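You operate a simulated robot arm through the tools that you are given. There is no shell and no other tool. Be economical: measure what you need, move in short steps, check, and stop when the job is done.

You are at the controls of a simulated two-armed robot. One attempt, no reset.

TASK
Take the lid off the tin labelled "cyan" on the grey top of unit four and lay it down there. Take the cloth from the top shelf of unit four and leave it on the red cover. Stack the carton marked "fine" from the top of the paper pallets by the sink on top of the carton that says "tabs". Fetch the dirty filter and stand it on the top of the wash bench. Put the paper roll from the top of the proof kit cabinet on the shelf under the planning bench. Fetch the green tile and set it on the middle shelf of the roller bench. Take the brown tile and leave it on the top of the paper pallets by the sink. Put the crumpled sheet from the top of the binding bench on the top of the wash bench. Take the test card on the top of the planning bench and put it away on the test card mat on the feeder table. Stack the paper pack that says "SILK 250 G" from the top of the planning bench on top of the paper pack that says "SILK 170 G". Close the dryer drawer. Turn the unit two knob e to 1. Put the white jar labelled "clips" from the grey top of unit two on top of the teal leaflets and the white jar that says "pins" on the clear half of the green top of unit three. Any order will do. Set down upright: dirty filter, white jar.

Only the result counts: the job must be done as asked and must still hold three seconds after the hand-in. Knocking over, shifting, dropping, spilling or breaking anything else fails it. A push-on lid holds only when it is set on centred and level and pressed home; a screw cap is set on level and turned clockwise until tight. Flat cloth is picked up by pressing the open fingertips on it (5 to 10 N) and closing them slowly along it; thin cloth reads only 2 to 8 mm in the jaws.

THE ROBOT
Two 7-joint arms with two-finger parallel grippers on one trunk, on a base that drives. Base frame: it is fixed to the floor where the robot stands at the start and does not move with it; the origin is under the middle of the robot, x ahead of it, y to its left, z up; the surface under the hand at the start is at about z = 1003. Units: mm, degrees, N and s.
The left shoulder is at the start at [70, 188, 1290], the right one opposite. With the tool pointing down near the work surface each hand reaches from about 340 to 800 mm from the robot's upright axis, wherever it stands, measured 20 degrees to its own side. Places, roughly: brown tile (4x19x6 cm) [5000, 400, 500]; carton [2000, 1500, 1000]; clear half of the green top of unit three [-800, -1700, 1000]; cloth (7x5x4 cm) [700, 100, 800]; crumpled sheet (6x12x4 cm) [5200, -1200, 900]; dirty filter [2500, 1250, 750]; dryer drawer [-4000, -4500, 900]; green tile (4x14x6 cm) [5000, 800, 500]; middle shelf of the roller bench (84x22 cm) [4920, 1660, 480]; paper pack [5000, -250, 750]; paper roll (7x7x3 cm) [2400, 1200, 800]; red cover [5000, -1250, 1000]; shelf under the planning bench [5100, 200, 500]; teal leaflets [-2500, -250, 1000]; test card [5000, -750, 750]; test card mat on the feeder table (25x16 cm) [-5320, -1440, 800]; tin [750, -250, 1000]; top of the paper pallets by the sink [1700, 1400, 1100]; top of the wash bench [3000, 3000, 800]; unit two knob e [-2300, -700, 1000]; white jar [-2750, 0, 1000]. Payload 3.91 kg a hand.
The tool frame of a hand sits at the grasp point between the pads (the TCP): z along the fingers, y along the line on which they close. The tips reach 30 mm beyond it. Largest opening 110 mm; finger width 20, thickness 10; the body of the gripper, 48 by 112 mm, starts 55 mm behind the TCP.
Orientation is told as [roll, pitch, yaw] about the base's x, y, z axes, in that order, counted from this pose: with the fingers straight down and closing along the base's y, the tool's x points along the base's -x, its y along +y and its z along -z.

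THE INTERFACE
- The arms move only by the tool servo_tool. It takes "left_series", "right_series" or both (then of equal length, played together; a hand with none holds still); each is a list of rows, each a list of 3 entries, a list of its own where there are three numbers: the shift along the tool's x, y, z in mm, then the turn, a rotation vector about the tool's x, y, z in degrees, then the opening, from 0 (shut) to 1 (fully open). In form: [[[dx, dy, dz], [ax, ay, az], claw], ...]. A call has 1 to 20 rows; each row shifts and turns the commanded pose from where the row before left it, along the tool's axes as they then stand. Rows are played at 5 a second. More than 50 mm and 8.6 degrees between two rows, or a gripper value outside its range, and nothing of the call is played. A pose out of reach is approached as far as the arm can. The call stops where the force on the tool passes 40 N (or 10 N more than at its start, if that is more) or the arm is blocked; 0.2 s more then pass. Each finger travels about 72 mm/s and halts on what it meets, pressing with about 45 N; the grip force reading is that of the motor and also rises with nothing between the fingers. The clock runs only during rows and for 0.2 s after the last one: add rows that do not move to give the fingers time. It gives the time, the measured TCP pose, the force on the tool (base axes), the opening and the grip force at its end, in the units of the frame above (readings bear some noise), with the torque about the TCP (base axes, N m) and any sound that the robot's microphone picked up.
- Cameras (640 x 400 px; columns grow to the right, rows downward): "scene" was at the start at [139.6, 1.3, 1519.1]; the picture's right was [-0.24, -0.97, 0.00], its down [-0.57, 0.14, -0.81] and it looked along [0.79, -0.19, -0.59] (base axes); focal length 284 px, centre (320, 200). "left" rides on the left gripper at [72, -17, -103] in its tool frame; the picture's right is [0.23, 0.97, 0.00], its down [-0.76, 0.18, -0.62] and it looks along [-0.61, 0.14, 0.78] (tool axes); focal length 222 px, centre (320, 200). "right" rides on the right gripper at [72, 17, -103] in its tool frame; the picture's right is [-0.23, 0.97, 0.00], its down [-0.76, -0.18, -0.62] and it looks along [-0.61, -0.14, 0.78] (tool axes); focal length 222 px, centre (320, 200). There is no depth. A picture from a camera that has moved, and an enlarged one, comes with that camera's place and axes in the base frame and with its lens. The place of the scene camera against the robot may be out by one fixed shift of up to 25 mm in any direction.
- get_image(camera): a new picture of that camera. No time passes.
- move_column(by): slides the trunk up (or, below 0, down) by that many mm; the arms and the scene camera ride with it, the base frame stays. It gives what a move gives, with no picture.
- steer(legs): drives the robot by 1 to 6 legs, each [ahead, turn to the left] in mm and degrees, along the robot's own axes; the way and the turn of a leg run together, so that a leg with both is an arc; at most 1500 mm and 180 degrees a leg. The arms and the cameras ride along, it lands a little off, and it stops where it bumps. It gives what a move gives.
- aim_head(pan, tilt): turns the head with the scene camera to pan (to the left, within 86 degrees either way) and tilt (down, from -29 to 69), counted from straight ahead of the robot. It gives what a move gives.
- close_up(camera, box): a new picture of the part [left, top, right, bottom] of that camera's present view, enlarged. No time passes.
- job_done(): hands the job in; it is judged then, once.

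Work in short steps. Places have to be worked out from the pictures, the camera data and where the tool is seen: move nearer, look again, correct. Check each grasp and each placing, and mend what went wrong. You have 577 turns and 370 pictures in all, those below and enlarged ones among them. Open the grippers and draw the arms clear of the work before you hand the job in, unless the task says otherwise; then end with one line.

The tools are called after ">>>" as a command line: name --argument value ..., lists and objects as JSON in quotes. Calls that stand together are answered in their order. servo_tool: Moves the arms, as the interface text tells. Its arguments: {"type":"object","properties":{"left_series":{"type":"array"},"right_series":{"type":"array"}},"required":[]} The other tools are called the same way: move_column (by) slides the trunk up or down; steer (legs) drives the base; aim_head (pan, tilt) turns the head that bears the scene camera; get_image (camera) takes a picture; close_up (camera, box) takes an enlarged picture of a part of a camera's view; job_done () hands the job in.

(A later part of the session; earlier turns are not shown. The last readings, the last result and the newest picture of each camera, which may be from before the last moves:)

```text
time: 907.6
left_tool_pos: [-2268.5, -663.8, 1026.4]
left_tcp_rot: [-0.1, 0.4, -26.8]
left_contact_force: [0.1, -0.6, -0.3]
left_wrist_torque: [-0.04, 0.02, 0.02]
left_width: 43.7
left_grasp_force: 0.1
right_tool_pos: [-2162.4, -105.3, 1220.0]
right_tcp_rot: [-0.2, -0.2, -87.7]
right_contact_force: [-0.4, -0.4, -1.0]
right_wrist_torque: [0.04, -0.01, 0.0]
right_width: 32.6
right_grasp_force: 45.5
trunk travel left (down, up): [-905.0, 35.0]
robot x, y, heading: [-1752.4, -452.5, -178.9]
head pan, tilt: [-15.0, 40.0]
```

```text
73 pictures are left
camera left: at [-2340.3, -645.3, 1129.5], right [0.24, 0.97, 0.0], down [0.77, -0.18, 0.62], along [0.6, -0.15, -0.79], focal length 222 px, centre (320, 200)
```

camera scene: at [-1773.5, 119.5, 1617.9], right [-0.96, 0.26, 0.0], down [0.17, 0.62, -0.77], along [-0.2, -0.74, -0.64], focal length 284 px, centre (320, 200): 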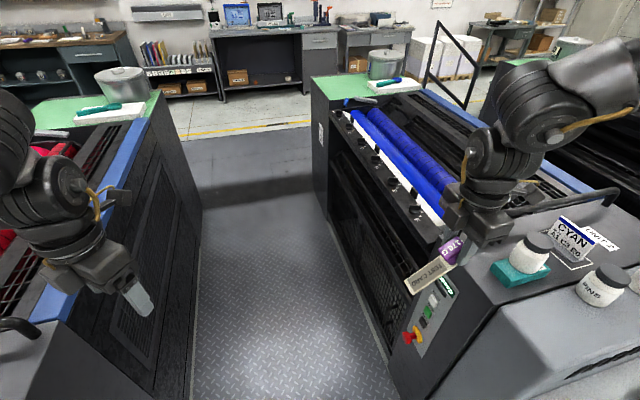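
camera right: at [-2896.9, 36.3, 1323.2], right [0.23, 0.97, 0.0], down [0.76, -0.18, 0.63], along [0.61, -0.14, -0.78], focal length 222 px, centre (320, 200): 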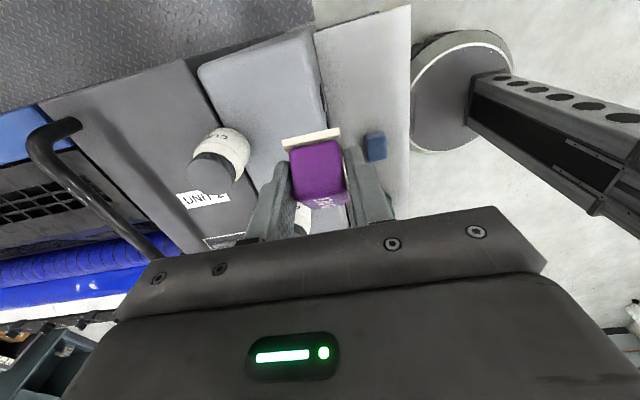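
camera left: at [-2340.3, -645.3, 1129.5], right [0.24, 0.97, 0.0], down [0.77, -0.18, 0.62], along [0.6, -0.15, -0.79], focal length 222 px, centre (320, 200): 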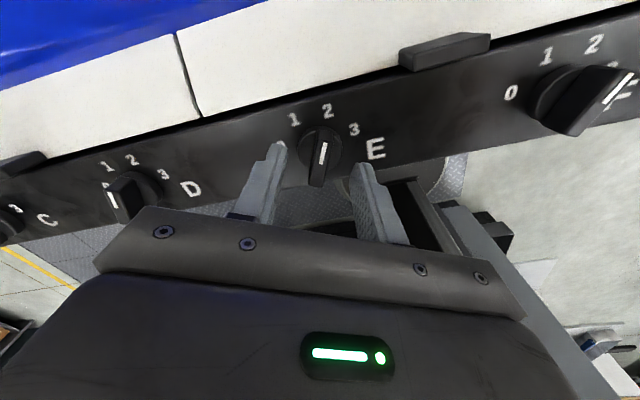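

Aligned. Lower 25 mm and close on the bar.

>>> servo_tool --left_series '[[[0, 0, 14], [0, 0, 0], 0.4], [[0, 0, 8], [0, 0, 0], 0.4], [[0, 0, 0], [0, 0, 0], 0.25], [[0, 0, 0], [0, 0, 0], 0.1], [[0, 0, 0], [0, 0, 0], 0.05], [[0, 0, 0], [0, 0, 0], 0.05]]'

>>> get_image --camera "left"

```text
time: 909.0
left_tool_pos: [-2269.8, -663.7, 1004.6]
left_tcp_rot: [-0.1, 0.4, -26.8]
left_contact_force: [1.6, 2.1, -4.8]
left_wrist_torque: [0.4, 0.34, -0.02]
left_width: 33.8
left_grasp_force: 45.1
right_tool_pos: [-2163.9, -105.3, 1220.6]
right_tcp_rot: [-0.1, -0.3, -87.6]
right_contact_force: [-0.1, 0.2, 0.5]
right_wrist_torque: [-0.01, 0.01, 0.03]
right_width: 32.9
right_grasp_force: 45.0
trunk travel left (down, up): [-905.0, 35.0]
robot x, y, heading: [-1756.8, -449.8, -179.2]
head pan, tilt: [-15.0, 40.0]
```

```text
72 pictures are left
camera left: at [-2341.3, -644.9, 1108.0], right [0.24, 0.97, 0.0], down [0.77, -0.18, 0.62], along [0.6, -0.15, -0.79], focal length 222 px, centre (320, 200)
```

left: 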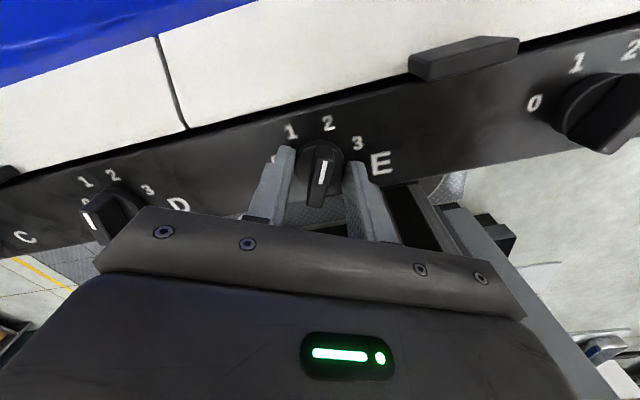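

That's the round skirt (34 mm). Open, rise 9 mm, and close on the bar alone.

>>> servo_tool --left_series '[[[0, 0, 0], [0, 0, 0], 0.4], [[0, 0, -9], [0, 0, 0], 0.4], [[0, 0, 0], [0, 0, 0], 0.2], [[0, 0, 0], [0, 0, 0], 0.1], [[0, 0, 0], [0, 0, 0], 0.05], [[0, 0, 0], [0, 0, 0], 0.05]]'

```text
time: 910.4
left_tool_pos: [-2270.4, -663.6, 1013.9]
left_tcp_rot: [-0.3, 0.4, -26.6]
left_contact_force: [-0.6, 1.2, 2.8]
left_wrist_torque: [0.2, -0.35, 0.05]
left_width: 10.5
left_grasp_force: 44.8
right_tool_pos: [-2163.2, -105.4, 1219.8]
right_tcp_rot: [0.0, -0.4, -87.5]
right_contact_force: [-0.6, 0.1, -1.2]
right_wrist_torque: [-0.01, 0.01, 0.01]
right_width: 32.6
right_grasp_force: 45.1
trunk travel left (down, up): [-905.0, 35.0]
robot x, y, heading: [-1752.9, -451.9, -179.1]
head pan, tilt: [-15.0, 40.0]
```

Bar gripped (10.5 mm). Turn +52° counter-clockwise.

>>> servo_tool --left_series '[[[0, 0, 0], [0, 0, -6.5], 0.05], [[0, 0, 0], [0, 0, -6.5], 0.05], [[0, 0, 0], [0, 0, -6.5], 0.05], [[0, 0, 0], [0, 0, -6.5], 0.05], [[0, 0, 0], [0, 0, -6.5], 0.05], [[0, 0, 0], [0, 0, -6.5], 0.05], [[0, 0, 0], [0, 0, -6.5], 0.05], [[0, 0, 0], [0, 0, -6.5], 0.05], [[0, 0, 0], [0, 0, 0], 0.05]]'

>>> get_image --camera "left"

```text
time: 912.4
left_tool_pos: [-2270.7, -664.7, 1013.9]
left_tcp_rot: [0.2, 0.5, 25.4]
left_contact_force: [1.6, -4.0, 4.3]
left_wrist_torque: [-0.77, 0.73, -0.01]
left_width: 10.7
left_grasp_force: 44.6
right_tool_pos: [-2162.9, -105.5, 1220.6]
right_tcp_rot: [-0.2, -0.3, -87.6]
right_contact_force: [0.2, -0.1, -0.8]
right_wrist_torque: [-0.03, -0.03, 0.01]
right_width: 32.8
right_grasp_force: 45.2
trunk travel left (down, up): [-905.0, 35.0]
robot x, y, heading: [-1755.3, -453.8, -179.2]
head pan, tilt: [-15.0, 40.0]
```

```text
71 pictures are left
camera left: at [-2326.7, -709.4, 1117.4], right [-0.62, 0.78, 0.01], down [0.62, 0.49, 0.62], along [0.48, 0.39, -0.79], focal length 222 px, centre (320, 200)
```

left: 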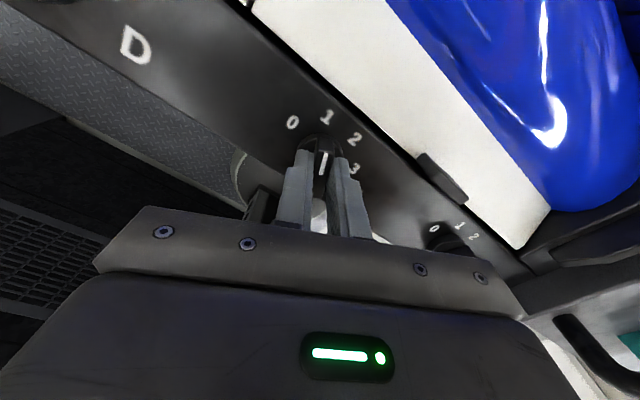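

Pointer aims at 1. Release, rise, and verify.

>>> servo_tool --left_series '[[[0, 0, 0], [0, 0, 0], 0.2], [[0, 0, 0], [0, 0, 0], 0.35], [[0, 0, -20], [0, 0, 0], 0.35], [[0, 0, -40], [0, 0, 0], 0.35], [[0, 0, -40], [0, 0, 0], 0.35], [[0, 0, -40], [0, 0, 0], 0.35], [[0, 0, 0], [0, 0, 0], 0.35]]'

>>> close_up --camera "left" --box '[260, 20, 400, 140]'

```text
time: 914.0
left_tool_pos: [-2268.3, -664.2, 1153.7]
left_tcp_rot: [0.1, 0.3, 25.1]
left_contact_force: [0.0, -0.2, 0.3]
left_wrist_torque: [0.04, -0.02, 0.02]
left_width: 38.6
left_grasp_force: 0.0
right_tool_pos: [-2163.8, -105.9, 1219.8]
right_tcp_rot: [-0.1, -0.3, -87.6]
right_contact_force: [-0.6, -1.1, -0.8]
right_wrist_torque: [0.02, 0.01, -0.04]
right_width: 32.7
right_grasp_force: 44.7
trunk travel left (down, up): [-905.0, 35.0]
robot x, y, heading: [-1757.8, -453.5, -179.0]
head pan, tilt: [-15.0, 40.0]
```

```text
3.33 times, centred on (330, 80) of left
camera zoom: at [-2325.7, -709.4, 1257.3], right [-0.62, 0.78, 0.0], down [0.62, 0.49, 0.62], along [0.48, 0.39, -0.79], focal length 740 px, centre (287, 600)
```

zoom: 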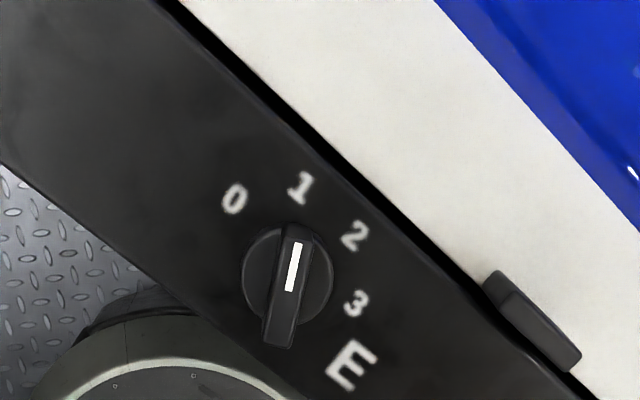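

Knob E is exactly on 1. Raise the left hand and drive out of the gap, around to face unit two for the PINS jar.

>>> servo_tool --left_series '[[[0, 0, -40], [0, 0, 0], 0.9], [[-20, 0, -40], [0, 0, 0], 0.9], [[-40, 0, 0], [0, 0, 0], 0.9], [[0, 0, 0], [0, 0, 0], 0.9]]'

>>> steer --legs '[[0, -91], [1150, 0], [0, 90], [800, 0], [0, 90], [140, 0]]'

>>> get_image --camera "left"

```text
time: 915.0
left_tool_pos: [-2215.9, -639.2, 1233.1]
left_tcp_rot: [0.3, 0.5, 25.2]
left_contact_force: [-1.0, -0.5, 0.2]
left_wrist_torque: [0.01, -0.02, -0.01]
left_width: 99.0
left_grasp_force: 0.0
right_tool_pos: [-2163.5, -106.9, 1220.1]
right_tcp_rot: [0.1, -0.3, -87.6]
right_contact_force: [0.0, 0.2, -0.5]
right_wrist_torque: [0.01, -0.01, 0.0]
right_width: 32.6
right_grasp_force: 45.4
trunk travel left (down, up): [-905.0, 35.0]
robot x, y, heading: [-1756.7, -455.4, -179.0]
head pan, tilt: [-15.0, 40.0]
```

```text
time: 937.2
left_tool_pos: [-2384.7, 111.9, 1228.4]
left_tcp_rot: [0.0, 0.1, 115.2]
left_contact_force: [-0.1, -0.6, -1.0]
left_wrist_torque: [0.07, -0.03, -0.01]
left_width: 99.1
left_grasp_force: 0.1
right_tool_pos: [-2919.5, 165.6, 1217.3]
right_tcp_rot: [0.4, -0.4, 2.4]
right_contact_force: [0.5, -0.5, -1.1]
right_wrist_torque: [0.07, 0.01, 0.0]
right_width: 29.2
right_grasp_force: 44.8
trunk travel left (down, up): [-905.0, 35.0]
robot x, y, heading: [-2570.2, 579.0, -89.3]
head pan, tilt: [-15.0, 40.0]
stopped in leg 6: the robot was blocked; the commanded pose is now the measured one
```

```text
69 pictures are left
camera left: at [-2338.9, 54.2, 1331.9], right [-0.78, -0.62, 0.0], down [-0.49, 0.61, 0.62], along [-0.39, 0.49, -0.78], focal length 222 px, centre (320, 200)
```

left: 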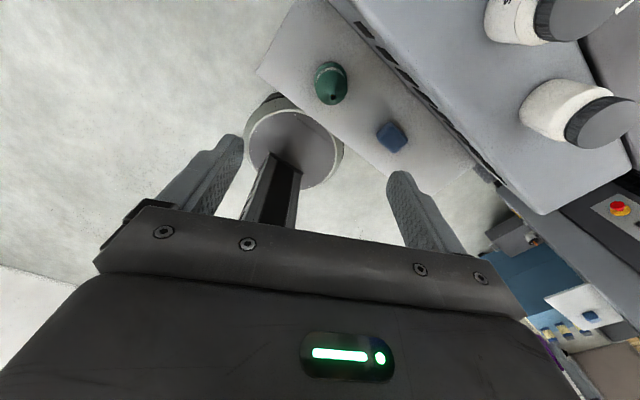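

The right grip width changed (32.6→29.2); check the card.

>>> get_image --camera "right"

```text
68 pictures are left
camera right: at [-2994.1, 176.4, 1319.6], right [0.19, 0.98, 0.01], down [0.76, -0.15, 0.63], along [0.62, -0.11, -0.78], focal length 222 px, centre (320, 200)
```

right: 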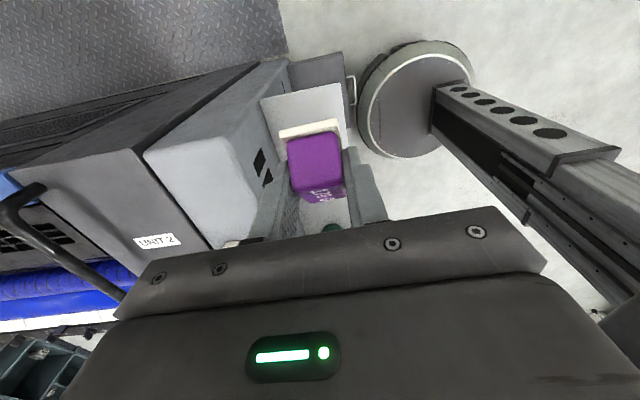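

Card still held. Rotate the left hand to ~50° and move over the PINS jar (−2501, −90).

>>> servo_tool --left_series '[[[0, 0, 0], [0, 0, 8.1], 0.95], [[0, 0, 0], [0, 0, 8.1], 0.95], [[0, 0, 0], [0, 0, 8.1], 0.95], [[0, 0, 0], [0, 0, 8.1], 0.95], [[0, 0, 0], [0, 0, 8.1], 0.95], [[0, 0, 0], [0, 0, 8.1], 0.95], [[0, 0, 0], [0, 0, 8.1], 0.95], [[0, 0, 0], [0, 0, 8.1], 0.95], [[38, -7, 3], [0, 0, 0], 0.95], [[38, -7, 3], [0, 0, 0], 0.95], [[38, -7, 3], [0, 0, 0], 0.95], [[38, -7, 3], [0, 0, 0], 0.95], [[38, -7, 3], [0, 0, 0], 0.95], [[38, -7, 3], [0, 0, 0], 0.95], [[0, 0, 0], [0, 0, 0], 0.95]]'

>>> get_image --camera "left"

```text
time: 940.4
left_tool_pos: [-2499.6, -82.7, 1216.0]
left_tcp_rot: [-0.3, 0.3, 50.3]
left_contact_force: [1.5, -0.4, 0.3]
left_wrist_torque: [0.01, -0.01, 0.04]
left_width: 104.6
left_grasp_force: 0.0
right_tool_pos: [-2920.6, 173.9, 1220.6]
right_tcp_rot: [-0.1, -0.3, 2.3]
right_contact_force: [0.7, 0.2, 0.5]
right_wrist_torque: [0.02, -0.04, 0.0]
right_width: 29.1
right_grasp_force: 45.7
trunk travel left (down, up): [-905.0, 35.0]
robot x, y, heading: [-2569.0, 578.8, -89.5]
head pan, tilt: [-15.0, 40.0]
```

```text
67 pictures are left
camera left: at [-2531.6, -147.2, 1319.9], right [-0.89, 0.45, 0.0], down [0.35, 0.7, 0.62], along [0.28, 0.55, -0.79], focal length 222 px, centre (320, 200)
```

left: 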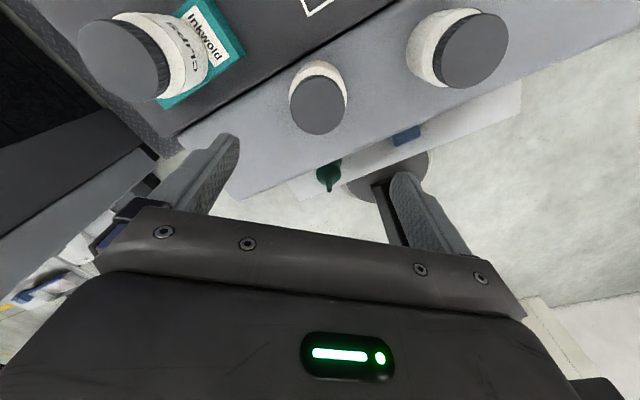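

CLIPS confirmed on the leaflets. PINS at (−2501, −92): descend and grip.

>>> servo_tool --left_series '[[[9, -5, 30], [0, 0, 0], 0.95], [[0, 0, 40], [0, 0, 0], 0.95], [[0, 0, 40], [0, 0, 0], 0.95], [[0, 0, 25], [0, 0, 0], 0.95], [[0, 0, 18], [0, 0, 0], 0.95], [[0, 0, 0], [0, 0, 0], 0.75], [[0, 0, 0], [0, 0, 0], 0.6], [[0, 0, 0], [0, 0, 0], 0.45], [[0, 0, 0], [0, 0, 0], 0.45]]'

>>> servo_tool --left_series '[[[0, 0, -15], [0, 0, 0], 0.4], [[0, 0, -40], [0, 0, 0], 0.4], [[0, 0, -45], [0, 0, 0], 0.4], [[0, 0, -45], [0, 0, 0], 0.4], [[-34, 28, 0], [0, 0, 0], 0.4], [[-34, 28, 0], [0, 0, 0], 0.4], [[-34, 28, 0], [0, 0, 0], 0.4], [[-34, 28, 0], [0, 0, 0], 0.4], [[0, 0, 0], [0, 0, 0], 0.4]]'

>>> get_image --camera "left"

```text
time: 942.4
left_tool_pos: [-2500.1, -94.0, 1063.2]
left_tcp_rot: [-0.3, 0.5, 50.4]
left_contact_force: [0.0, 0.8, -0.4]
left_wrist_torque: [0.01, 0.05, -0.02]
left_width: 62.9
left_grasp_force: 44.6
right_tool_pos: [-2918.1, 172.1, 1219.4]
right_tcp_rot: [0.0, -0.3, 2.3]
right_contact_force: [1.1, -0.6, -0.1]
right_wrist_torque: [0.0, -0.03, 0.0]
right_width: 29.1
right_grasp_force: 44.8
trunk travel left (down, up): [-905.0, 35.0]
robot x, y, heading: [-2568.7, 578.5, -89.4]
head pan, tilt: [-15.0, 40.0]
```

```text
time: 944.4
left_tool_pos: [-2497.1, 82.9, 1205.8]
left_tcp_rot: [-0.4, 0.5, 50.5]
left_contact_force: [0.4, -0.1, -2.3]
left_wrist_torque: [-0.04, -0.05, 0.01]
left_width: 62.7
left_grasp_force: 44.7
right_tool_pos: [-2919.1, 171.5, 1220.7]
right_tcp_rot: [-0.1, -0.2, 2.3]
right_contact_force: [0.4, 0.1, -0.7]
right_wrist_torque: [0.04, 0.0, -0.03]
right_width: 28.9
right_grasp_force: 44.5
trunk travel left (down, up): [-905.0, 35.0]
robot x, y, heading: [-2568.1, 579.8, -89.4]
head pan, tilt: [-15.0, 40.0]
```

```text
66 pictures are left
camera left: at [-2531.1, 18.9, 1310.5], right [-0.9, 0.45, 0.0], down [0.35, 0.71, 0.62], along [0.28, 0.55, -0.79], focal length 222 px, centre (320, 200)
```

left: 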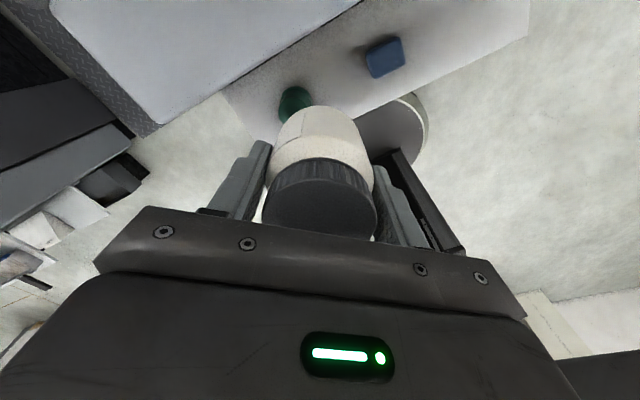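

PINS jar in hand. Drive through the gap to the far aisle (y≈−2300).

>>> steer --legs '[[-150, 0], [0, 90], [815, 0], [0, -91], [1500, 0], [1430, 0]]'

>>> aim_head --pan 75 --tilt 30

>>> get_image --camera "scene"

```text
time: 971.1
left_tool_pos: [-1751.3, -2690.4, 1206.6]
left_tcp_rot: [-0.4, 0.3, 49.0]
left_contact_force: [-0.1, 0.4, -0.6]
left_wrist_torque: [-0.02, -0.01, 0.0]
left_width: 62.4
left_grasp_force: 45.3
right_tool_pos: [-2169.0, -2589.5, 1220.2]
right_tcp_rot: [0.0, -0.2, 0.8]
right_contact_force: [1.6, -0.3, -1.5]
right_wrist_torque: [-0.02, -0.02, -0.01]
right_width: 29.1
right_grasp_force: 45.1
trunk travel left (down, up): [-905.0, 35.0]
robot x, y, heading: [-1806.7, -2191.0, -90.9]
head pan, tilt: [-15.0, 40.0]
```

```text
time: 972.7
left_tool_pos: [-1751.0, -2690.6, 1207.1]
left_tcp_rot: [-0.3, 0.4, 49.0]
left_contact_force: [-0.8, -0.3, -1.3]
left_wrist_torque: [0.01, 0.0, 0.0]
left_width: 62.5
left_grasp_force: 45.0
right_tool_pos: [-2169.0, -2590.2, 1220.9]
right_tcp_rot: [0.0, -0.3, 0.9]
right_contact_force: [0.7, 0.1, -0.6]
right_wrist_torque: [0.0, -0.01, 0.0]
right_width: 29.1
right_grasp_force: 44.8
trunk travel left (down, up): [-905.0, 35.0]
robot x, y, heading: [-1810.7, -2193.0, -90.8]
head pan, tilt: [75.0, 30.0]
```

```text
65 pictures are left
camera scene: at [-1718.8, -2245.6, 1633.3], right [-0.27, -0.96, 0.0], down [-0.48, 0.14, -0.87], along [0.83, -0.24, -0.5], focal length 284 px, centre (320, 200)
```

scene: 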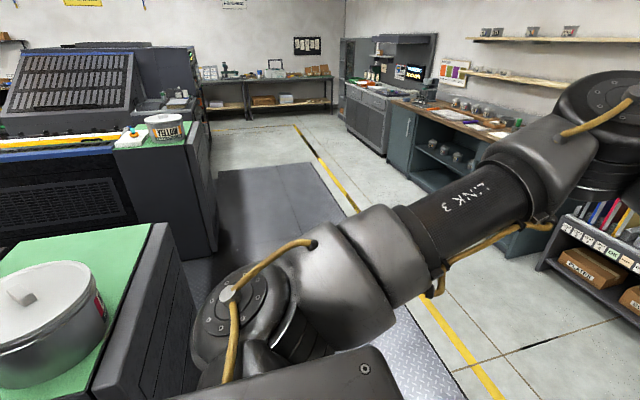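

Bucket occupies the −x half; the clear half is around (−840, −1730). Drive to (−720, −2350) facing +y.

>>> steer --legs '[[160, 0], [0, 91], [1090, 0], [0, 90]]'

>>> aim_head --pan 5 --tilt 35

>>> get_image --camera "scene"

```text
time: 987.0
left_tool_pos: [-763.7, -1859.1, 1205.9]
left_tcp_rot: [-0.3, 0.3, -131.5]
left_contact_force: [0.1, 0.5, -1.7]
left_wrist_torque: [0.01, -0.02, 0.01]
left_width: 62.1
left_grasp_force: 44.8
right_tool_pos: [-347.6, -1961.2, 1219.1]
right_tcp_rot: [0.0, -0.4, -179.6]
right_contact_force: [-1.1, 0.1, -0.6]
right_wrist_torque: [0.0, -0.02, 0.02]
right_width: 28.8
right_grasp_force: 45.2
trunk travel left (down, up): [-905.0, 35.0]
robot x, y, heading: [-713.9, -2353.9, 88.8]
head pan, tilt: [75.0, 30.0]
```

```text
time: 988.4
left_tool_pos: [-763.6, -1858.6, 1205.7]
left_tcp_rot: [-0.4, 0.4, -131.4]
left_contact_force: [-0.1, 0.1, -1.6]
left_wrist_torque: [0.0, 0.0, 0.0]
left_width: 62.8
left_grasp_force: 44.4
right_tool_pos: [-347.4, -1961.3, 1220.0]
right_tcp_rot: [0.0, -0.4, -179.7]
right_contact_force: [0.5, 0.8, -0.6]
right_wrist_torque: [0.01, -0.02, 0.01]
right_width: 29.1
right_grasp_force: 44.8
trunk travel left (down, up): [-905.0, 35.0]
robot x, y, heading: [-710.8, -2357.2, 89.1]
head pan, tilt: [5.0, 35.0]
```

```text
64 pictures are left
camera scene: at [-710.9, -2195.3, 1625.5], right [1.0, 0.07, 0.0], down [0.04, -0.57, -0.82], along [-0.05, 0.82, -0.57], focal length 284 px, centre (320, 200)
```

scene: 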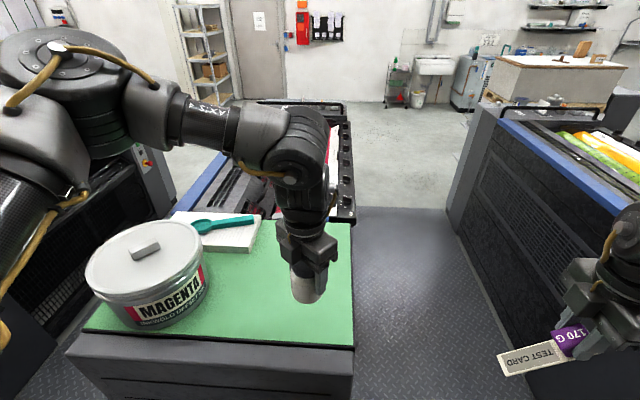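

Clear half spans about x −900…−646, y −1861…−1560. Move the jar over (−775, −1730) and descend.

>>> servo_tool --left_series '[[[30, -31, 0], [0, 0, 0], 0.4], [[30, -31, 0], [0, 0, 0], 0.4], [[30, -31, 0], [0, 0, 0], 0.4], [[0, 0, 45], [0, 0, 0], 0.4], [[0, 0, 45], [0, 0, 0], 0.4], [[0, 0, 30], [0, 0, 0], 0.4], [[0, 0, 0], [0, 0, 0], 0.4]]'

>>> close_up --camera "scene" --box '[210, 180, 390, 360]'

```text
time: 990.0
left_tool_pos: [-774.2, -1728.4, 1087.5]
left_tcp_rot: [-0.4, 0.5, -131.5]
left_contact_force: [0.2, -0.1, -1.3]
left_wrist_torque: [0.02, -0.01, 0.02]
left_width: 62.3
left_grasp_force: 44.8
right_tool_pos: [-346.7, -1960.8, 1220.5]
right_tcp_rot: [0.0, -0.4, -179.6]
right_contact_force: [0.2, 1.0, -0.1]
right_wrist_torque: [-0.04, 0.01, 0.0]
right_width: 29.0
right_grasp_force: 44.6
trunk travel left (down, up): [-905.0, 35.0]
robot x, y, heading: [-710.2, -2357.4, 88.8]
head pan, tilt: [5.0, 35.0]
```

```text
2.22 times, centred on (300, 270) of scene
camera zoom: at [-710.4, -2195.8, 1625.5], right [1.0, 0.07, 0.0], down [0.04, -0.57, -0.82], along [-0.05, 0.82, -0.57], focal length 631 px, centre (364, 44)
```

zoom: 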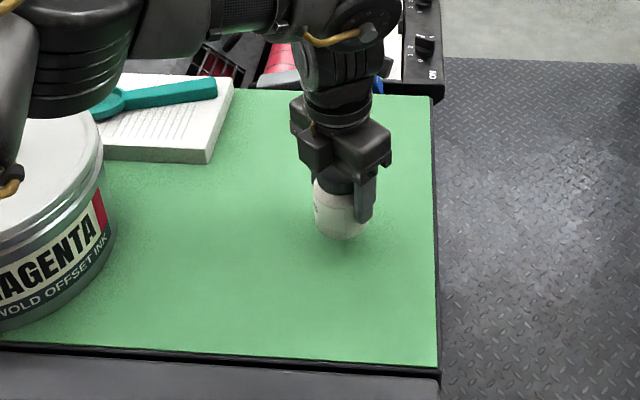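

Good spot. Lower in small steps to contact.

>>> servo_tool --left_series '[[[0, 0, 10], [0, 0, 0], 0.4], [[0, 0, 6], [0, 0, 0], 0.4], [[0, 0, 4], [0, 0, 0], 0.4], [[0, 0, 0], [0, 0, 0], 0.4]]'

>>> servo_tool --left_series '[[[0, 0, 3], [0, 0, 0], 0.4], [[0, 0, 2], [0, 0, 0], 0.4], [[0, 0, 0], [0, 0, 0], 0.4]]'

```text
time: 991.0
left_tool_pos: [-775.0, -1727.6, 1066.7]
left_tcp_rot: [-0.3, 0.3, -131.6]
left_contact_force: [-0.8, 0.2, -1.6]
left_wrist_torque: [-0.06, -0.04, -0.01]
left_width: 62.3
left_grasp_force: 44.9
right_tool_pos: [-347.2, -1961.5, 1219.8]
right_tcp_rot: [0.0, -0.4, -179.6]
right_contact_force: [0.3, 0.6, -0.7]
right_wrist_torque: [0.0, 0.04, 0.03]
right_width: 29.1
right_grasp_force: 45.6
trunk travel left (down, up): [-905.0, 35.0]
robot x, y, heading: [-709.7, -2355.6, 88.8]
head pan, tilt: [5.0, 35.0]
```

```text
time: 991.8
left_tool_pos: [-772.7, -1728.9, 1062.7]
left_tcp_rot: [-0.3, 0.5, -131.4]
left_contact_force: [0.2, 0.6, -1.9]
left_wrist_torque: [0.04, 0.01, 0.0]
left_width: 62.5
left_grasp_force: 45.0
right_tool_pos: [-348.4, -1961.0, 1220.2]
right_tcp_rot: [0.0, -0.5, -179.7]
right_contact_force: [0.1, -0.4, -1.6]
right_wrist_torque: [0.02, -0.02, 0.05]
right_width: 29.1
right_grasp_force: 44.5
trunk travel left (down, up): [-905.0, 35.0]
robot x, y, heading: [-712.5, -2357.9, 88.8]
head pan, tilt: [5.0, 35.0]
```

>>> servo_tool --left_series '[[[0, 0, 3], [0, 0, 0], 0.4], [[0, 0, 3], [0, 0, 0], 0.4], [[0, 0, 0], [0, 0, 0], 0.4]]'

>>> servo_tool --left_series '[[[0, 0, 2], [0, 0, 0], 0.4], [[0, 0, 2], [0, 0, 0], 0.4], [[0, 0, 0], [0, 0, 0], 0.4]]'

```text
time: 992.6
left_tool_pos: [-774.3, -1729.5, 1062.5]
left_tcp_rot: [-0.6, 0.7, -131.4]
left_contact_force: [-3.1, 8.0, 36.3]
left_wrist_torque: [-0.24, 0.08, -0.05]
left_width: 62.5
left_grasp_force: 44.6
right_tool_pos: [-347.7, -1964.3, 1222.2]
right_tcp_rot: [-0.2, -0.3, -179.7]
right_contact_force: [-1.1, -0.4, -0.2]
right_wrist_torque: [0.0, -0.01, -0.03]
right_width: 28.9
right_grasp_force: 45.7
trunk travel left (down, up): [-905.0, 35.0]
robot x, y, heading: [-710.6, -2355.0, 88.8]
head pan, tilt: [5.0, 35.0]
```

```text
time: 993.1
left_tool_pos: [-773.9, -1727.7, 1060.6]
left_tcp_rot: [-0.6, 0.8, -131.3]
left_contact_force: [-3.7, -9.8, 20.7]
left_wrist_torque: [-1.1, 0.38, 0.03]
left_width: 62.7
left_grasp_force: 44.2
right_tool_pos: [-349.3, -1963.8, 1220.8]
right_tcp_rot: [-0.2, -0.4, -179.5]
right_contact_force: [-0.3, -0.3, -0.3]
right_wrist_torque: [-0.02, -0.01, 0.01]
right_width: 29.0
right_grasp_force: 44.6
trunk travel left (down, up): [-905.0, 35.0]
robot x, y, heading: [-713.0, -2360.6, 88.8]
head pan, tilt: [5.0, 35.0]
stopped in row 2 (left hand): the force on the tool passed its limit at 52 N (the readings are from after the stop); the commanded pose is now the measured one
```

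Firm contact. Ease up 2 mm, open, rise.

>>> servo_tool --left_series '[[[0, 0, -2], [0, 0, 0], 0.5], [[0, 0, 0], [0, 0, 0], 0.65], [[0, 0, 0], [0, 0, 0], 0.85], [[0, 0, 0], [0, 0, 0], 0.85], [[0, 0, -20], [0, 0, 0], 0.85], [[0, 0, -40], [0, 0, 0], 0.85], [[0, 0, -45], [0, 0, 0], 0.85], [[0, 0, -45], [0, 0, 0], 0.85], [[-30, 30, 0], [0, 0, 0], 0.85], [[-30, 30, 0], [0, 0, 0], 0.85], [[-30, 30, 0], [0, 0, 0], 0.85], [[0, 0, 0], [0, 0, 0], 0.85]]'

>>> close_up --camera "scene" --box '[210, 180, 390, 360]'

```text
time: 995.8
left_tool_pos: [-765.9, -1854.5, 1206.5]
left_tcp_rot: [-0.6, 0.8, -131.4]
left_contact_force: [0.2, 0.9, 0.0]
left_wrist_torque: [0.0, 0.02, -0.01]
left_width: 93.4
left_grasp_force: 0.1
right_tool_pos: [-347.2, -1960.6, 1220.3]
right_tcp_rot: [0.0, -0.3, -179.5]
right_contact_force: [0.0, -0.1, -0.3]
right_wrist_torque: [-0.04, 0.01, 0.02]
right_width: 29.0
right_grasp_force: 45.1
trunk travel left (down, up): [-905.0, 35.0]
robot x, y, heading: [-711.5, -2356.6, 89.0]
head pan, tilt: [5.0, 35.0]
```

```text
2.22 times, centred on (300, 270) of scene
camera zoom: at [-710.7, -2195.0, 1625.5], right [1.0, 0.07, 0.0], down [0.04, -0.57, -0.82], along [-0.05, 0.82, -0.57], focal length 631 px, centre (364, 44)
```

zoom: 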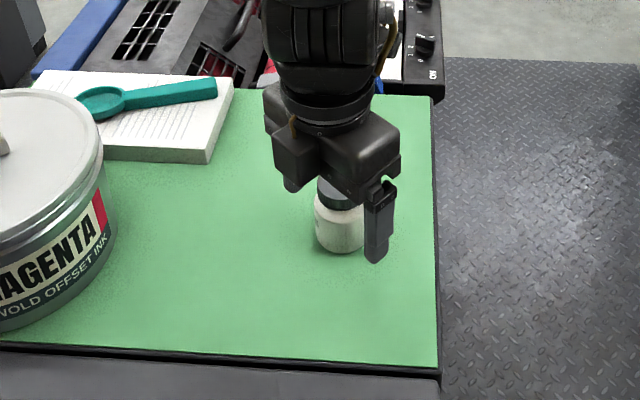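

PINS jar stands on the clear half. Next the dryer: head west along the far aisle.

>>> steer --legs '[[0, 91], [1500, 0], [400, 0]]'

>>> aim_head --pan 25 --tilt 12

>>> get_image --camera "scene"

```text
time: 1009.2
left_tool_pos: [-3110.0, -2444.7, 1207.6]
left_tcp_rot: [-0.7, 0.8, -39.5]
left_contact_force: [0.4, 0.7, 0.1]
left_wrist_torque: [-0.01, -0.01, 0.01]
left_width: 93.4
left_grasp_force: 0.2
right_tool_pos: [-3016.9, -2021.7, 1221.1]
right_tcp_rot: [-0.1, -0.4, -87.7]
right_contact_force: [-0.1, -0.7, -0.1]
right_wrist_torque: [0.03, 0.01, 0.03]
right_width: 28.9
right_grasp_force: 45.1
trunk travel left (down, up): [-905.0, 35.0]
robot x, y, heading: [-2615.2, -2372.5, -179.5]
head pan, tilt: [5.0, 35.0]
```

```text
time: 1010.0
left_tool_pos: [-3112.5, -2443.8, 1206.7]
left_tcp_rot: [-0.5, 0.7, -39.6]
left_contact_force: [-0.7, 0.2, -0.1]
left_wrist_torque: [0.04, 0.0, 0.0]
left_width: 93.5
left_grasp_force: 0.0
right_tool_pos: [-3019.2, -2021.5, 1219.4]
right_tcp_rot: [0.0, -0.4, -87.8]
right_contact_force: [-0.1, -0.2, -1.0]
right_wrist_torque: [0.02, -0.01, -0.03]
right_width: 29.3
right_grasp_force: 44.8
trunk travel left (down, up): [-905.0, 35.0]
robot x, y, heading: [-2610.9, -2376.2, -179.2]
head pan, tilt: [25.0, 12.0]
```

```text
61 pictures are left
camera scene: at [-2743.6, -2390.3, 1662.2], right [-0.43, 0.9, 0.0], down [0.19, 0.09, -0.98], along [-0.88, -0.42, -0.21], focal length 284 px, centre (320, 200)
```

scene: 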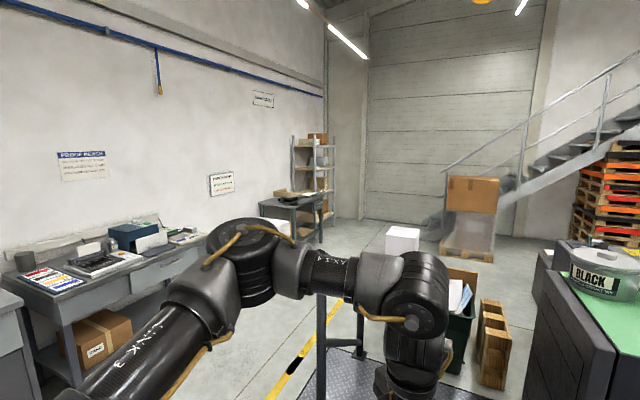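

Drive diagonally toward the bench by the wall and look.

>>> steer --legs '[[0, 47], [1000, 0], [0, 42]]'

>>> aim_head --pan -20 --tilt 25

>>> get_image --camera "scene"

```text
time: 1019.3
left_tool_pos: [-3216.2, -3611.7, 1207.5]
left_tcp_rot: [-0.6, 0.9, 49.6]
left_contact_force: [-0.7, 0.1, 0.6]
left_wrist_torque: [0.02, -0.02, 0.0]
left_width: 93.4
left_grasp_force: 0.0
right_tool_pos: [-3637.0, -3511.3, 1219.9]
right_tcp_rot: [0.0, -0.4, 1.4]
right_contact_force: [-0.4, 0.1, -0.4]
right_wrist_torque: [0.02, 0.01, 0.0]
right_width: 29.1
right_grasp_force: 44.7
trunk travel left (down, up): [-905.0, 35.0]
robot x, y, heading: [-3279.7, -3113.6, -90.3]
head pan, tilt: [25.0, 12.0]
```

```text
time: 1020.4
left_tool_pos: [-3215.2, -3612.2, 1206.4]
left_tcp_rot: [-0.7, 0.8, 49.6]
left_contact_force: [-0.2, 0.0, -0.1]
left_wrist_torque: [0.0, -0.01, 0.01]
left_width: 93.6
left_grasp_force: 0.1
right_tool_pos: [-3635.6, -3512.2, 1220.0]
right_tcp_rot: [0.0, -0.4, 1.3]
right_contact_force: [0.0, -0.1, -1.1]
right_wrist_torque: [-0.02, -0.02, 0.03]
right_width: 28.9
right_grasp_force: 45.0
trunk travel left (down, up): [-905.0, 35.0]
robot x, y, heading: [-3277.7, -3115.1, -90.1]
head pan, tilt: [-20.0, 25.0]
```

```text
60 pictures are left
camera scene: at [-3307.2, -3226.3, 1641.3], right [-0.94, 0.34, 0.0], down [0.15, 0.4, -0.91], along [-0.31, -0.85, -0.42], focal length 284 px, centre (320, 200)
```

scene: 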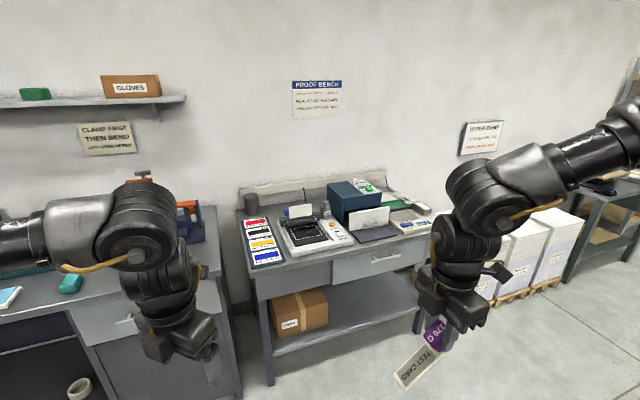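

>>> close_up --camera "scene" --box '[230, 160, 450, 300]'

```text
2.86 times, centred on (340, 230) of scene
camera zoom: at [-3307.2, -3226.3, 1641.3], right [-0.94, 0.34, 0.0], down [0.15, 0.4, -0.91], along [-0.31, -0.85, -0.42], focal length 812 px, centre (263, 114)
```

zoom: 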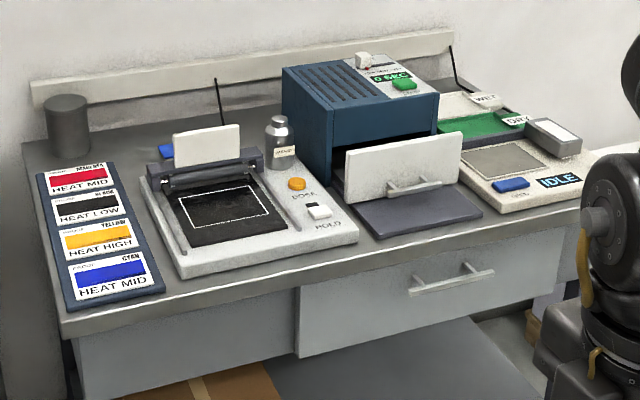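

The dryer's drawer (white front, ~(−4000, −4367)) stands open. Drive to about (−4150, −3790) and look again.

>>> steer --legs '[[0, -52], [1090, 0], [0, 52]]'

>>> aim_head --pan 10 --tilt 40

>>> get_image --camera "scene"

>>> get_image --camera "left"

```text
time: 1030.7
left_tool_pos: [-4075.0, -4291.7, 1208.6]
left_tcp_rot: [-0.7, 0.8, 49.8]
left_contact_force: [0.3, -1.2, 0.4]
left_wrist_torque: [0.0, 0.02, 0.02]
left_width: 93.4
left_grasp_force: 0.1
right_tool_pos: [-4495.7, -4192.9, 1219.9]
right_tcp_rot: [0.0, -0.4, 1.6]
right_contact_force: [0.0, -0.2, -0.5]
right_wrist_torque: [0.0, 0.01, 0.02]
right_width: 29.2
right_grasp_force: 45.2
trunk travel left (down, up): [-905.0, 35.0]
robot x, y, heading: [-4140.4, -3792.3, -90.0]
head pan, tilt: [-20.0, 25.0]
```

```text
time: 1031.6
left_tool_pos: [-4074.1, -4292.4, 1207.0]
left_tcp_rot: [-0.6, 0.7, 49.8]
left_contact_force: [-0.1, 0.0, 0.2]
left_wrist_torque: [0.02, 0.0, 0.04]
left_width: 93.6
left_grasp_force: 0.1
right_tool_pos: [-4494.4, -4194.1, 1220.5]
right_tcp_rot: [0.0, -0.4, 1.8]
right_contact_force: [-0.5, 0.1, -0.7]
right_wrist_torque: [0.02, 0.04, 0.03]
right_width: 29.0
right_grasp_force: 45.1
trunk travel left (down, up): [-905.0, 35.0]
robot x, y, heading: [-4138.9, -3789.5, -89.8]
head pan, tilt: [10.0, 40.0]
```

```text
58 pictures are left
camera scene: at [-4121.1, -3903.4, 1618.0], right [-0.98, -0.17, 0.0], down [-0.11, 0.63, -0.77], along [0.13, -0.75, -0.64], focal length 284 px, centre (320, 200)
```

scene: 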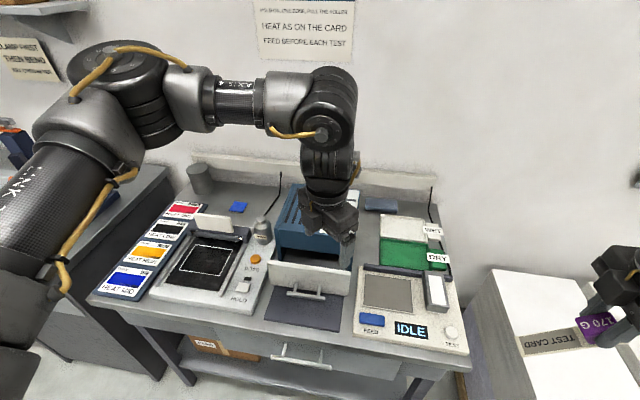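

```text
57 pictures are left
camera left: at [-4107.1, -4355.2, 1311.7], right [-0.89, 0.46, -0.01], down [0.36, 0.71, 0.61], along [0.28, 0.54, -0.79], focal length 222 px, centre (320, 200)
```

left: 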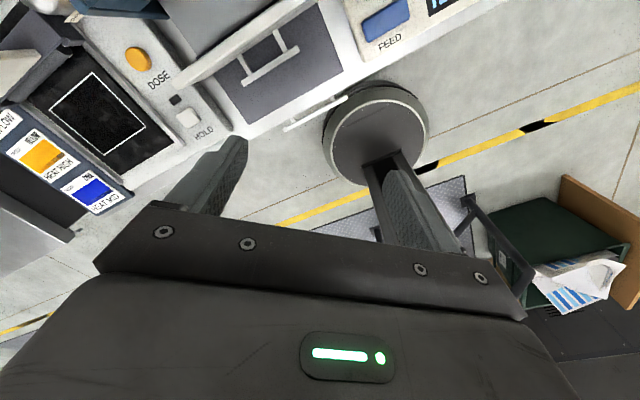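

Drawer front: top edge z≈947, centre x≈−4008, y≈−4388. Rotate the left hand to yaw 0, close the fingers, and bring the tips in front of the panel.

>>> servo_tool --left_series '[[[0, 0, 0], [0, 0, 8.3], 0.5], [[0, 0, 0], [0, 0, 8.3], 0.3], [[0, 0, 0], [0, 0, 8.3], 0.1], [[0, 0, 0], [0, 0, 8.3], 0.0], [[0, 0, 0], [0, 0, 8.3], 0.0], [[0, 0, 0], [0, 0, 8.3], 0.0], [[-33, -15, 30], [0, 0, 0], 0.0], [[-33, -15, 30], [0, 0, 0], 0.0], [[0, 0, 45], [0, 0, 0], 0.0], [[0, 0, 45], [0, 0, 0], 0.0], [[0, 0, 45], [0, 0, 0], 0.0], [[0, 0, 45], [0, 0, 0], 0.0], [[0, 0, 0], [0, 0, 0], 0.0]]'

>>> close_up --camera "scene" --box '[220, 180, 400, 340]'

```text
time: 1034.4
left_tool_pos: [-4008.9, -4325.4, 967.0]
left_tcp_rot: [-1.0, 0.0, -0.1]
left_contact_force: [0.5, 0.7, -0.3]
left_wrist_torque: [-0.02, -0.01, 0.0]
left_width: 0.1
left_grasp_force: 37.9
right_tool_pos: [-4496.4, -4193.6, 1219.6]
right_tcp_rot: [-0.1, -0.4, 1.6]
right_contact_force: [0.3, 1.0, -0.6]
right_wrist_torque: [-0.02, 0.01, -0.02]
right_width: 29.1
right_grasp_force: 45.2
trunk travel left (down, up): [-905.0, 35.0]
robot x, y, heading: [-4140.2, -3793.1, -89.8]
head pan, tilt: [10.0, 40.0]
```

```text
2.50 times, centred on (310, 260) of scene
camera zoom: at [-4122.0, -3903.1, 1618.0], right [-0.98, -0.17, 0.0], down [-0.11, 0.63, -0.77], along [0.13, -0.75, -0.64], focal length 710 px, centre (345, 50)
```

zoom: 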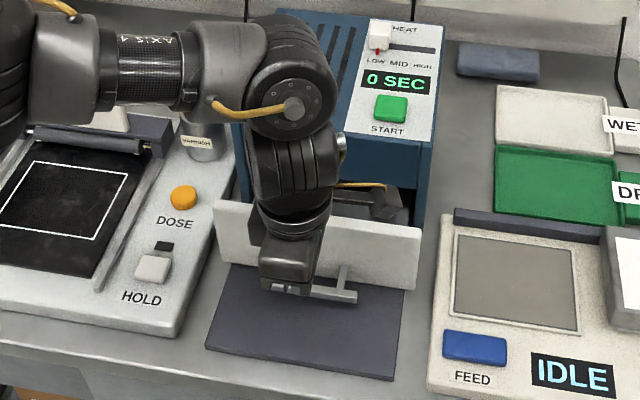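

Push with a leaning hand so the fingertips lead: tilt the left hand ~52° toward the dryer.

>>> servo_tool --left_series '[[[0, 0, 0], [7.5, 0, 0], 0.0], [[0, 0, 0], [7.5, 0, 0], 0.0], [[0, 0, 0], [7.5, 0, 0], 0.0], [[0, 0, 0], [7.5, 0, 0], 0.0], [[0, 0, 0], [7.5, 0, 0], 0.0], [[0, 0, 0], [7.5, 0, 0], 0.0], [[0, 0, 0], [7.5, 0, 0], 0.0], [[0, 0, 0], [0, 0, 0], 0.0]]'

>>> close_up --camera "scene" --box '[220, 180, 400, 340]'

```text
time: 1036.2
left_tool_pos: [-4008.9, -4325.7, 967.6]
left_tcp_rot: [-53.7, 0.1, 0.0]
left_contact_force: [-0.1, -0.1, -0.3]
left_wrist_torque: [0.01, -0.02, -0.03]
left_width: 0.1
left_grasp_force: 37.6
right_tool_pos: [-4495.0, -4195.0, 1220.0]
right_tcp_rot: [-0.1, -0.4, 1.6]
right_contact_force: [-0.6, -0.3, -0.5]
right_wrist_torque: [-0.01, -0.01, -0.03]
right_width: 29.2
right_grasp_force: 44.8
trunk travel left (down, up): [-905.0, 35.0]
robot x, y, heading: [-4138.9, -3796.2, -90.1]
head pan, tilt: [10.0, 40.0]
```

```text
2.50 times, centred on (310, 260) of scene
camera zoom: at [-4121.5, -3903.4, 1618.0], right [-0.98, -0.17, 0.0], down [-0.11, 0.63, -0.77], along [0.13, -0.75, -0.64], focal length 710 px, centre (345, 50)
```

zoom: 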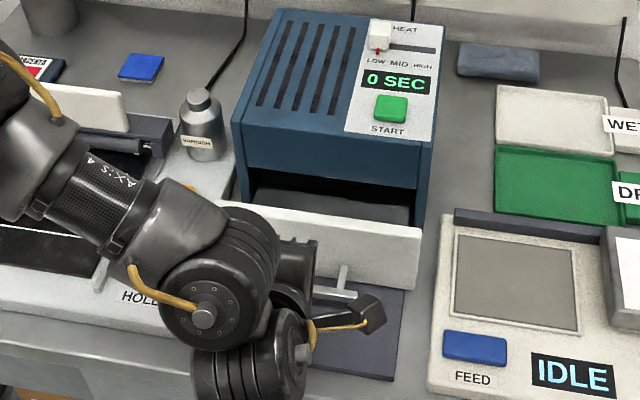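

Lower the tips 22 mm and push toward −y until it stops.

>>> servo_tool --left_series '[[[0, 9, 6.5], [0, 0, 0], 0.0], [[0, 9, 6.5], [0, 0, 0], 0.0], [[0, -9, 12], [0, 0, 0], 0.0], [[0, -9, 12], [0, 0, 0], 0.0], [[0, -9, 12], [0, 0, 0], 0.0], [[0, -9, 12], [0, 0, 0], 0.0], [[0, -9, 12], [0, 0, 0], 0.0], [[0, 0, 0], [0, 0, 0], 0.0]]'

>>> close_up --camera "scene" --box '[220, 180, 400, 340]'

```text
time: 1038.0
left_tool_pos: [-4007.1, -4401.0, 946.4]
left_tcp_rot: [-53.5, 0.1, 0.1]
left_contact_force: [-0.5, -0.7, -0.2]
left_wrist_torque: [-0.01, 0.02, -0.04]
left_width: 0.0
left_grasp_force: 37.4
right_tool_pos: [-4495.1, -4193.8, 1220.7]
right_tcp_rot: [-0.1, -0.4, 1.6]
right_contact_force: [1.0, 0.0, -0.9]
right_wrist_torque: [0.03, -0.04, -0.01]
right_width: 29.1
right_grasp_force: 45.2
trunk travel left (down, up): [-905.0, 35.0]
robot x, y, heading: [-4143.1, -3789.6, -89.9]
head pan, tilt: [10.0, 40.0]
```

```text
2.50 times, centred on (310, 260) of scene
camera zoom: at [-4121.2, -3903.3, 1618.0], right [-0.98, -0.17, 0.0], down [-0.11, 0.63, -0.77], along [0.13, -0.75, -0.64], focal length 710 px, centre (345, 50)
```

zoom: 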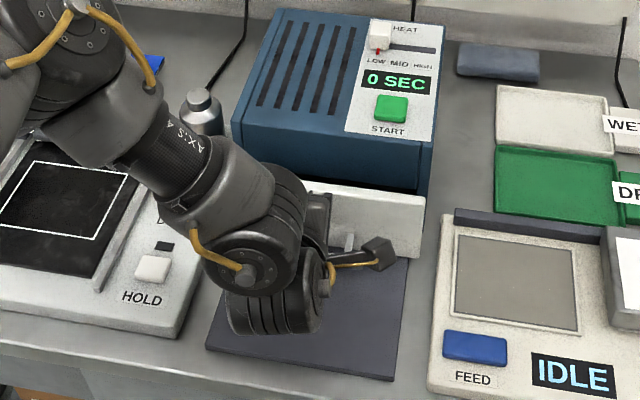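

It slides. Keep pushing until resistance.

>>> servo_tool --left_series '[[[0, -6, 8], [0, 0, 0], 0.0], [[0, -6, 8], [0, 0, 0], 0.0], [[0, -6, 8], [0, 0, 0], 0.0], [[0, -6, 8], [0, 0, 0], 0.0], [[0, -6, 8], [0, 0, 0], 0.0], [[0, 0, 0], [0, 0, 0], 0.0]]'

>>> close_up --camera "scene" --box '[220, 180, 400, 340]'

```text
time: 1039.2
left_tool_pos: [-4008.7, -4432.5, 945.4]
left_tcp_rot: [-52.8, 0.0, -0.3]
left_contact_force: [3.4, 27.4, 22.8]
left_wrist_torque: [-0.34, -0.09, 0.16]
left_width: 0.1
left_grasp_force: 38.0
right_tool_pos: [-4493.5, -4188.8, 1223.0]
right_tcp_rot: [-0.3, -0.4, 1.9]
right_contact_force: [-0.5, 0.4, 0.0]
right_wrist_torque: [0.03, 0.01, -0.02]
right_width: 29.1
right_grasp_force: 45.0
trunk travel left (down, up): [-905.0, 35.0]
robot x, y, heading: [-4141.1, -3791.2, -89.4]
head pan, tilt: [10.0, 40.0]
stopped in row 5 (left hand): the force on the tool passed its limit at 46 N (the readings are from after the stop); the commanded pose is now the measured one
```

```text
2.50 times, centred on (310, 260) of scene
camera zoom: at [-4120.6, -3893.7, 1619.3], right [-0.98, -0.18, 0.0], down [-0.11, 0.63, -0.77], along [0.14, -0.76, -0.64], focal length 710 px, centre (345, 50)
```

zoom: 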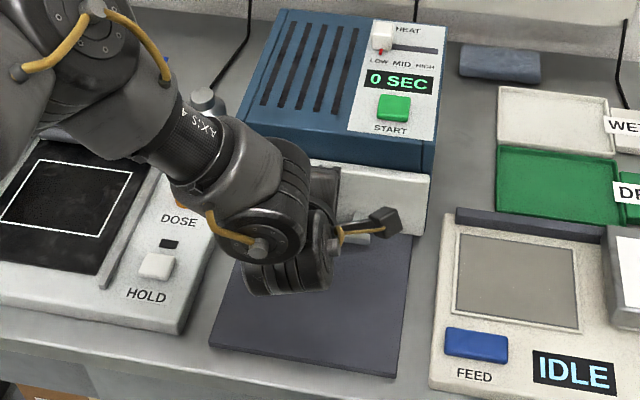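

Force rose and the front is flush. Retract and inspect.

>>> servo_tool --left_series '[[[0, 10, -20], [0, 0, 0], 0.0], [[0, 10, -35], [0, 0, 0], 0.0], [[0, 0, -45], [0, 0, 0], 0.0], [[0, -20, -40], [0, 0, 0], 0.0], [[0, -30, -30], [-7.5, 0, 0], 0.0], [[0, -30, -30], [-7.5, 0, 0], 0.0], [[0, 0, -20], [-7.5, 0, 0], 0.0], [[0, 0, 0], [-7.5, 0, 0], 0.0], [[0, 0, 0], [-7.5, 0, 0], 0.0], [[0, 0, 0], [-7.5, 0, 0], 0.3], [[0, 0, 0], [-7.5, 0, 0], 0.3]]'

>>> close_up --camera "scene" --box '[220, 160, 400, 340]'

```text
time: 1041.6
left_tool_pos: [-4008.2, -4310.8, 1127.3]
left_tcp_rot: [0.1, 0.0, -0.2]
left_contact_force: [-0.8, 0.0, 0.0]
left_wrist_torque: [0.01, 0.0, 0.0]
left_width: 33.2
left_grasp_force: 0.1
right_tool_pos: [-4495.0, -4193.7, 1219.4]
right_tcp_rot: [0.0, -0.4, 1.6]
right_contact_force: [0.3, -0.9, -0.9]
right_wrist_torque: [0.0, 0.02, 0.01]
right_width: 29.1
right_grasp_force: 45.0
trunk travel left (down, up): [-905.0, 35.0]
robot x, y, heading: [-4136.6, -3793.4, -89.9]
head pan, tilt: [10.0, 40.0]
```

```text
2.22 times, centred on (310, 250) of scene
camera zoom: at [-4122.1, -3903.5, 1617.9], right [-0.98, -0.17, 0.0], down [-0.11, 0.63, -0.77], along [0.13, -0.75, -0.64], focal length 631 px, centre (342, 89)
```

zoom: 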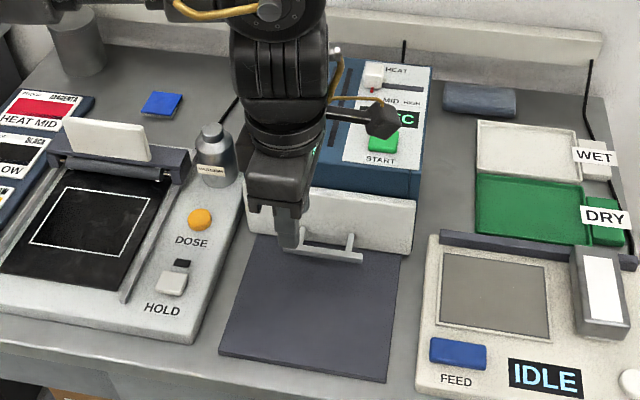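

>>> close_up --camera "scene" --box '[300, 205, 360, 255]'

```text
8.00 times, centred on (330, 230) of scene
camera zoom: at [-4122.1, -3903.5, 1617.9], right [-0.98, -0.17, 0.0], down [-0.11, 0.63, -0.77], along [0.13, -0.75, -0.64], focal length 2273 px, centre (240, -40)
```

zoom: 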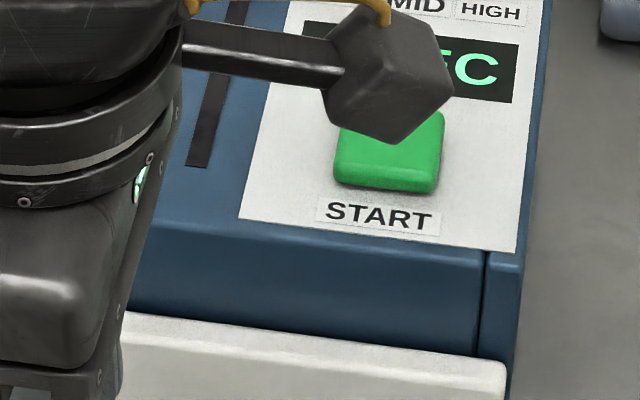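

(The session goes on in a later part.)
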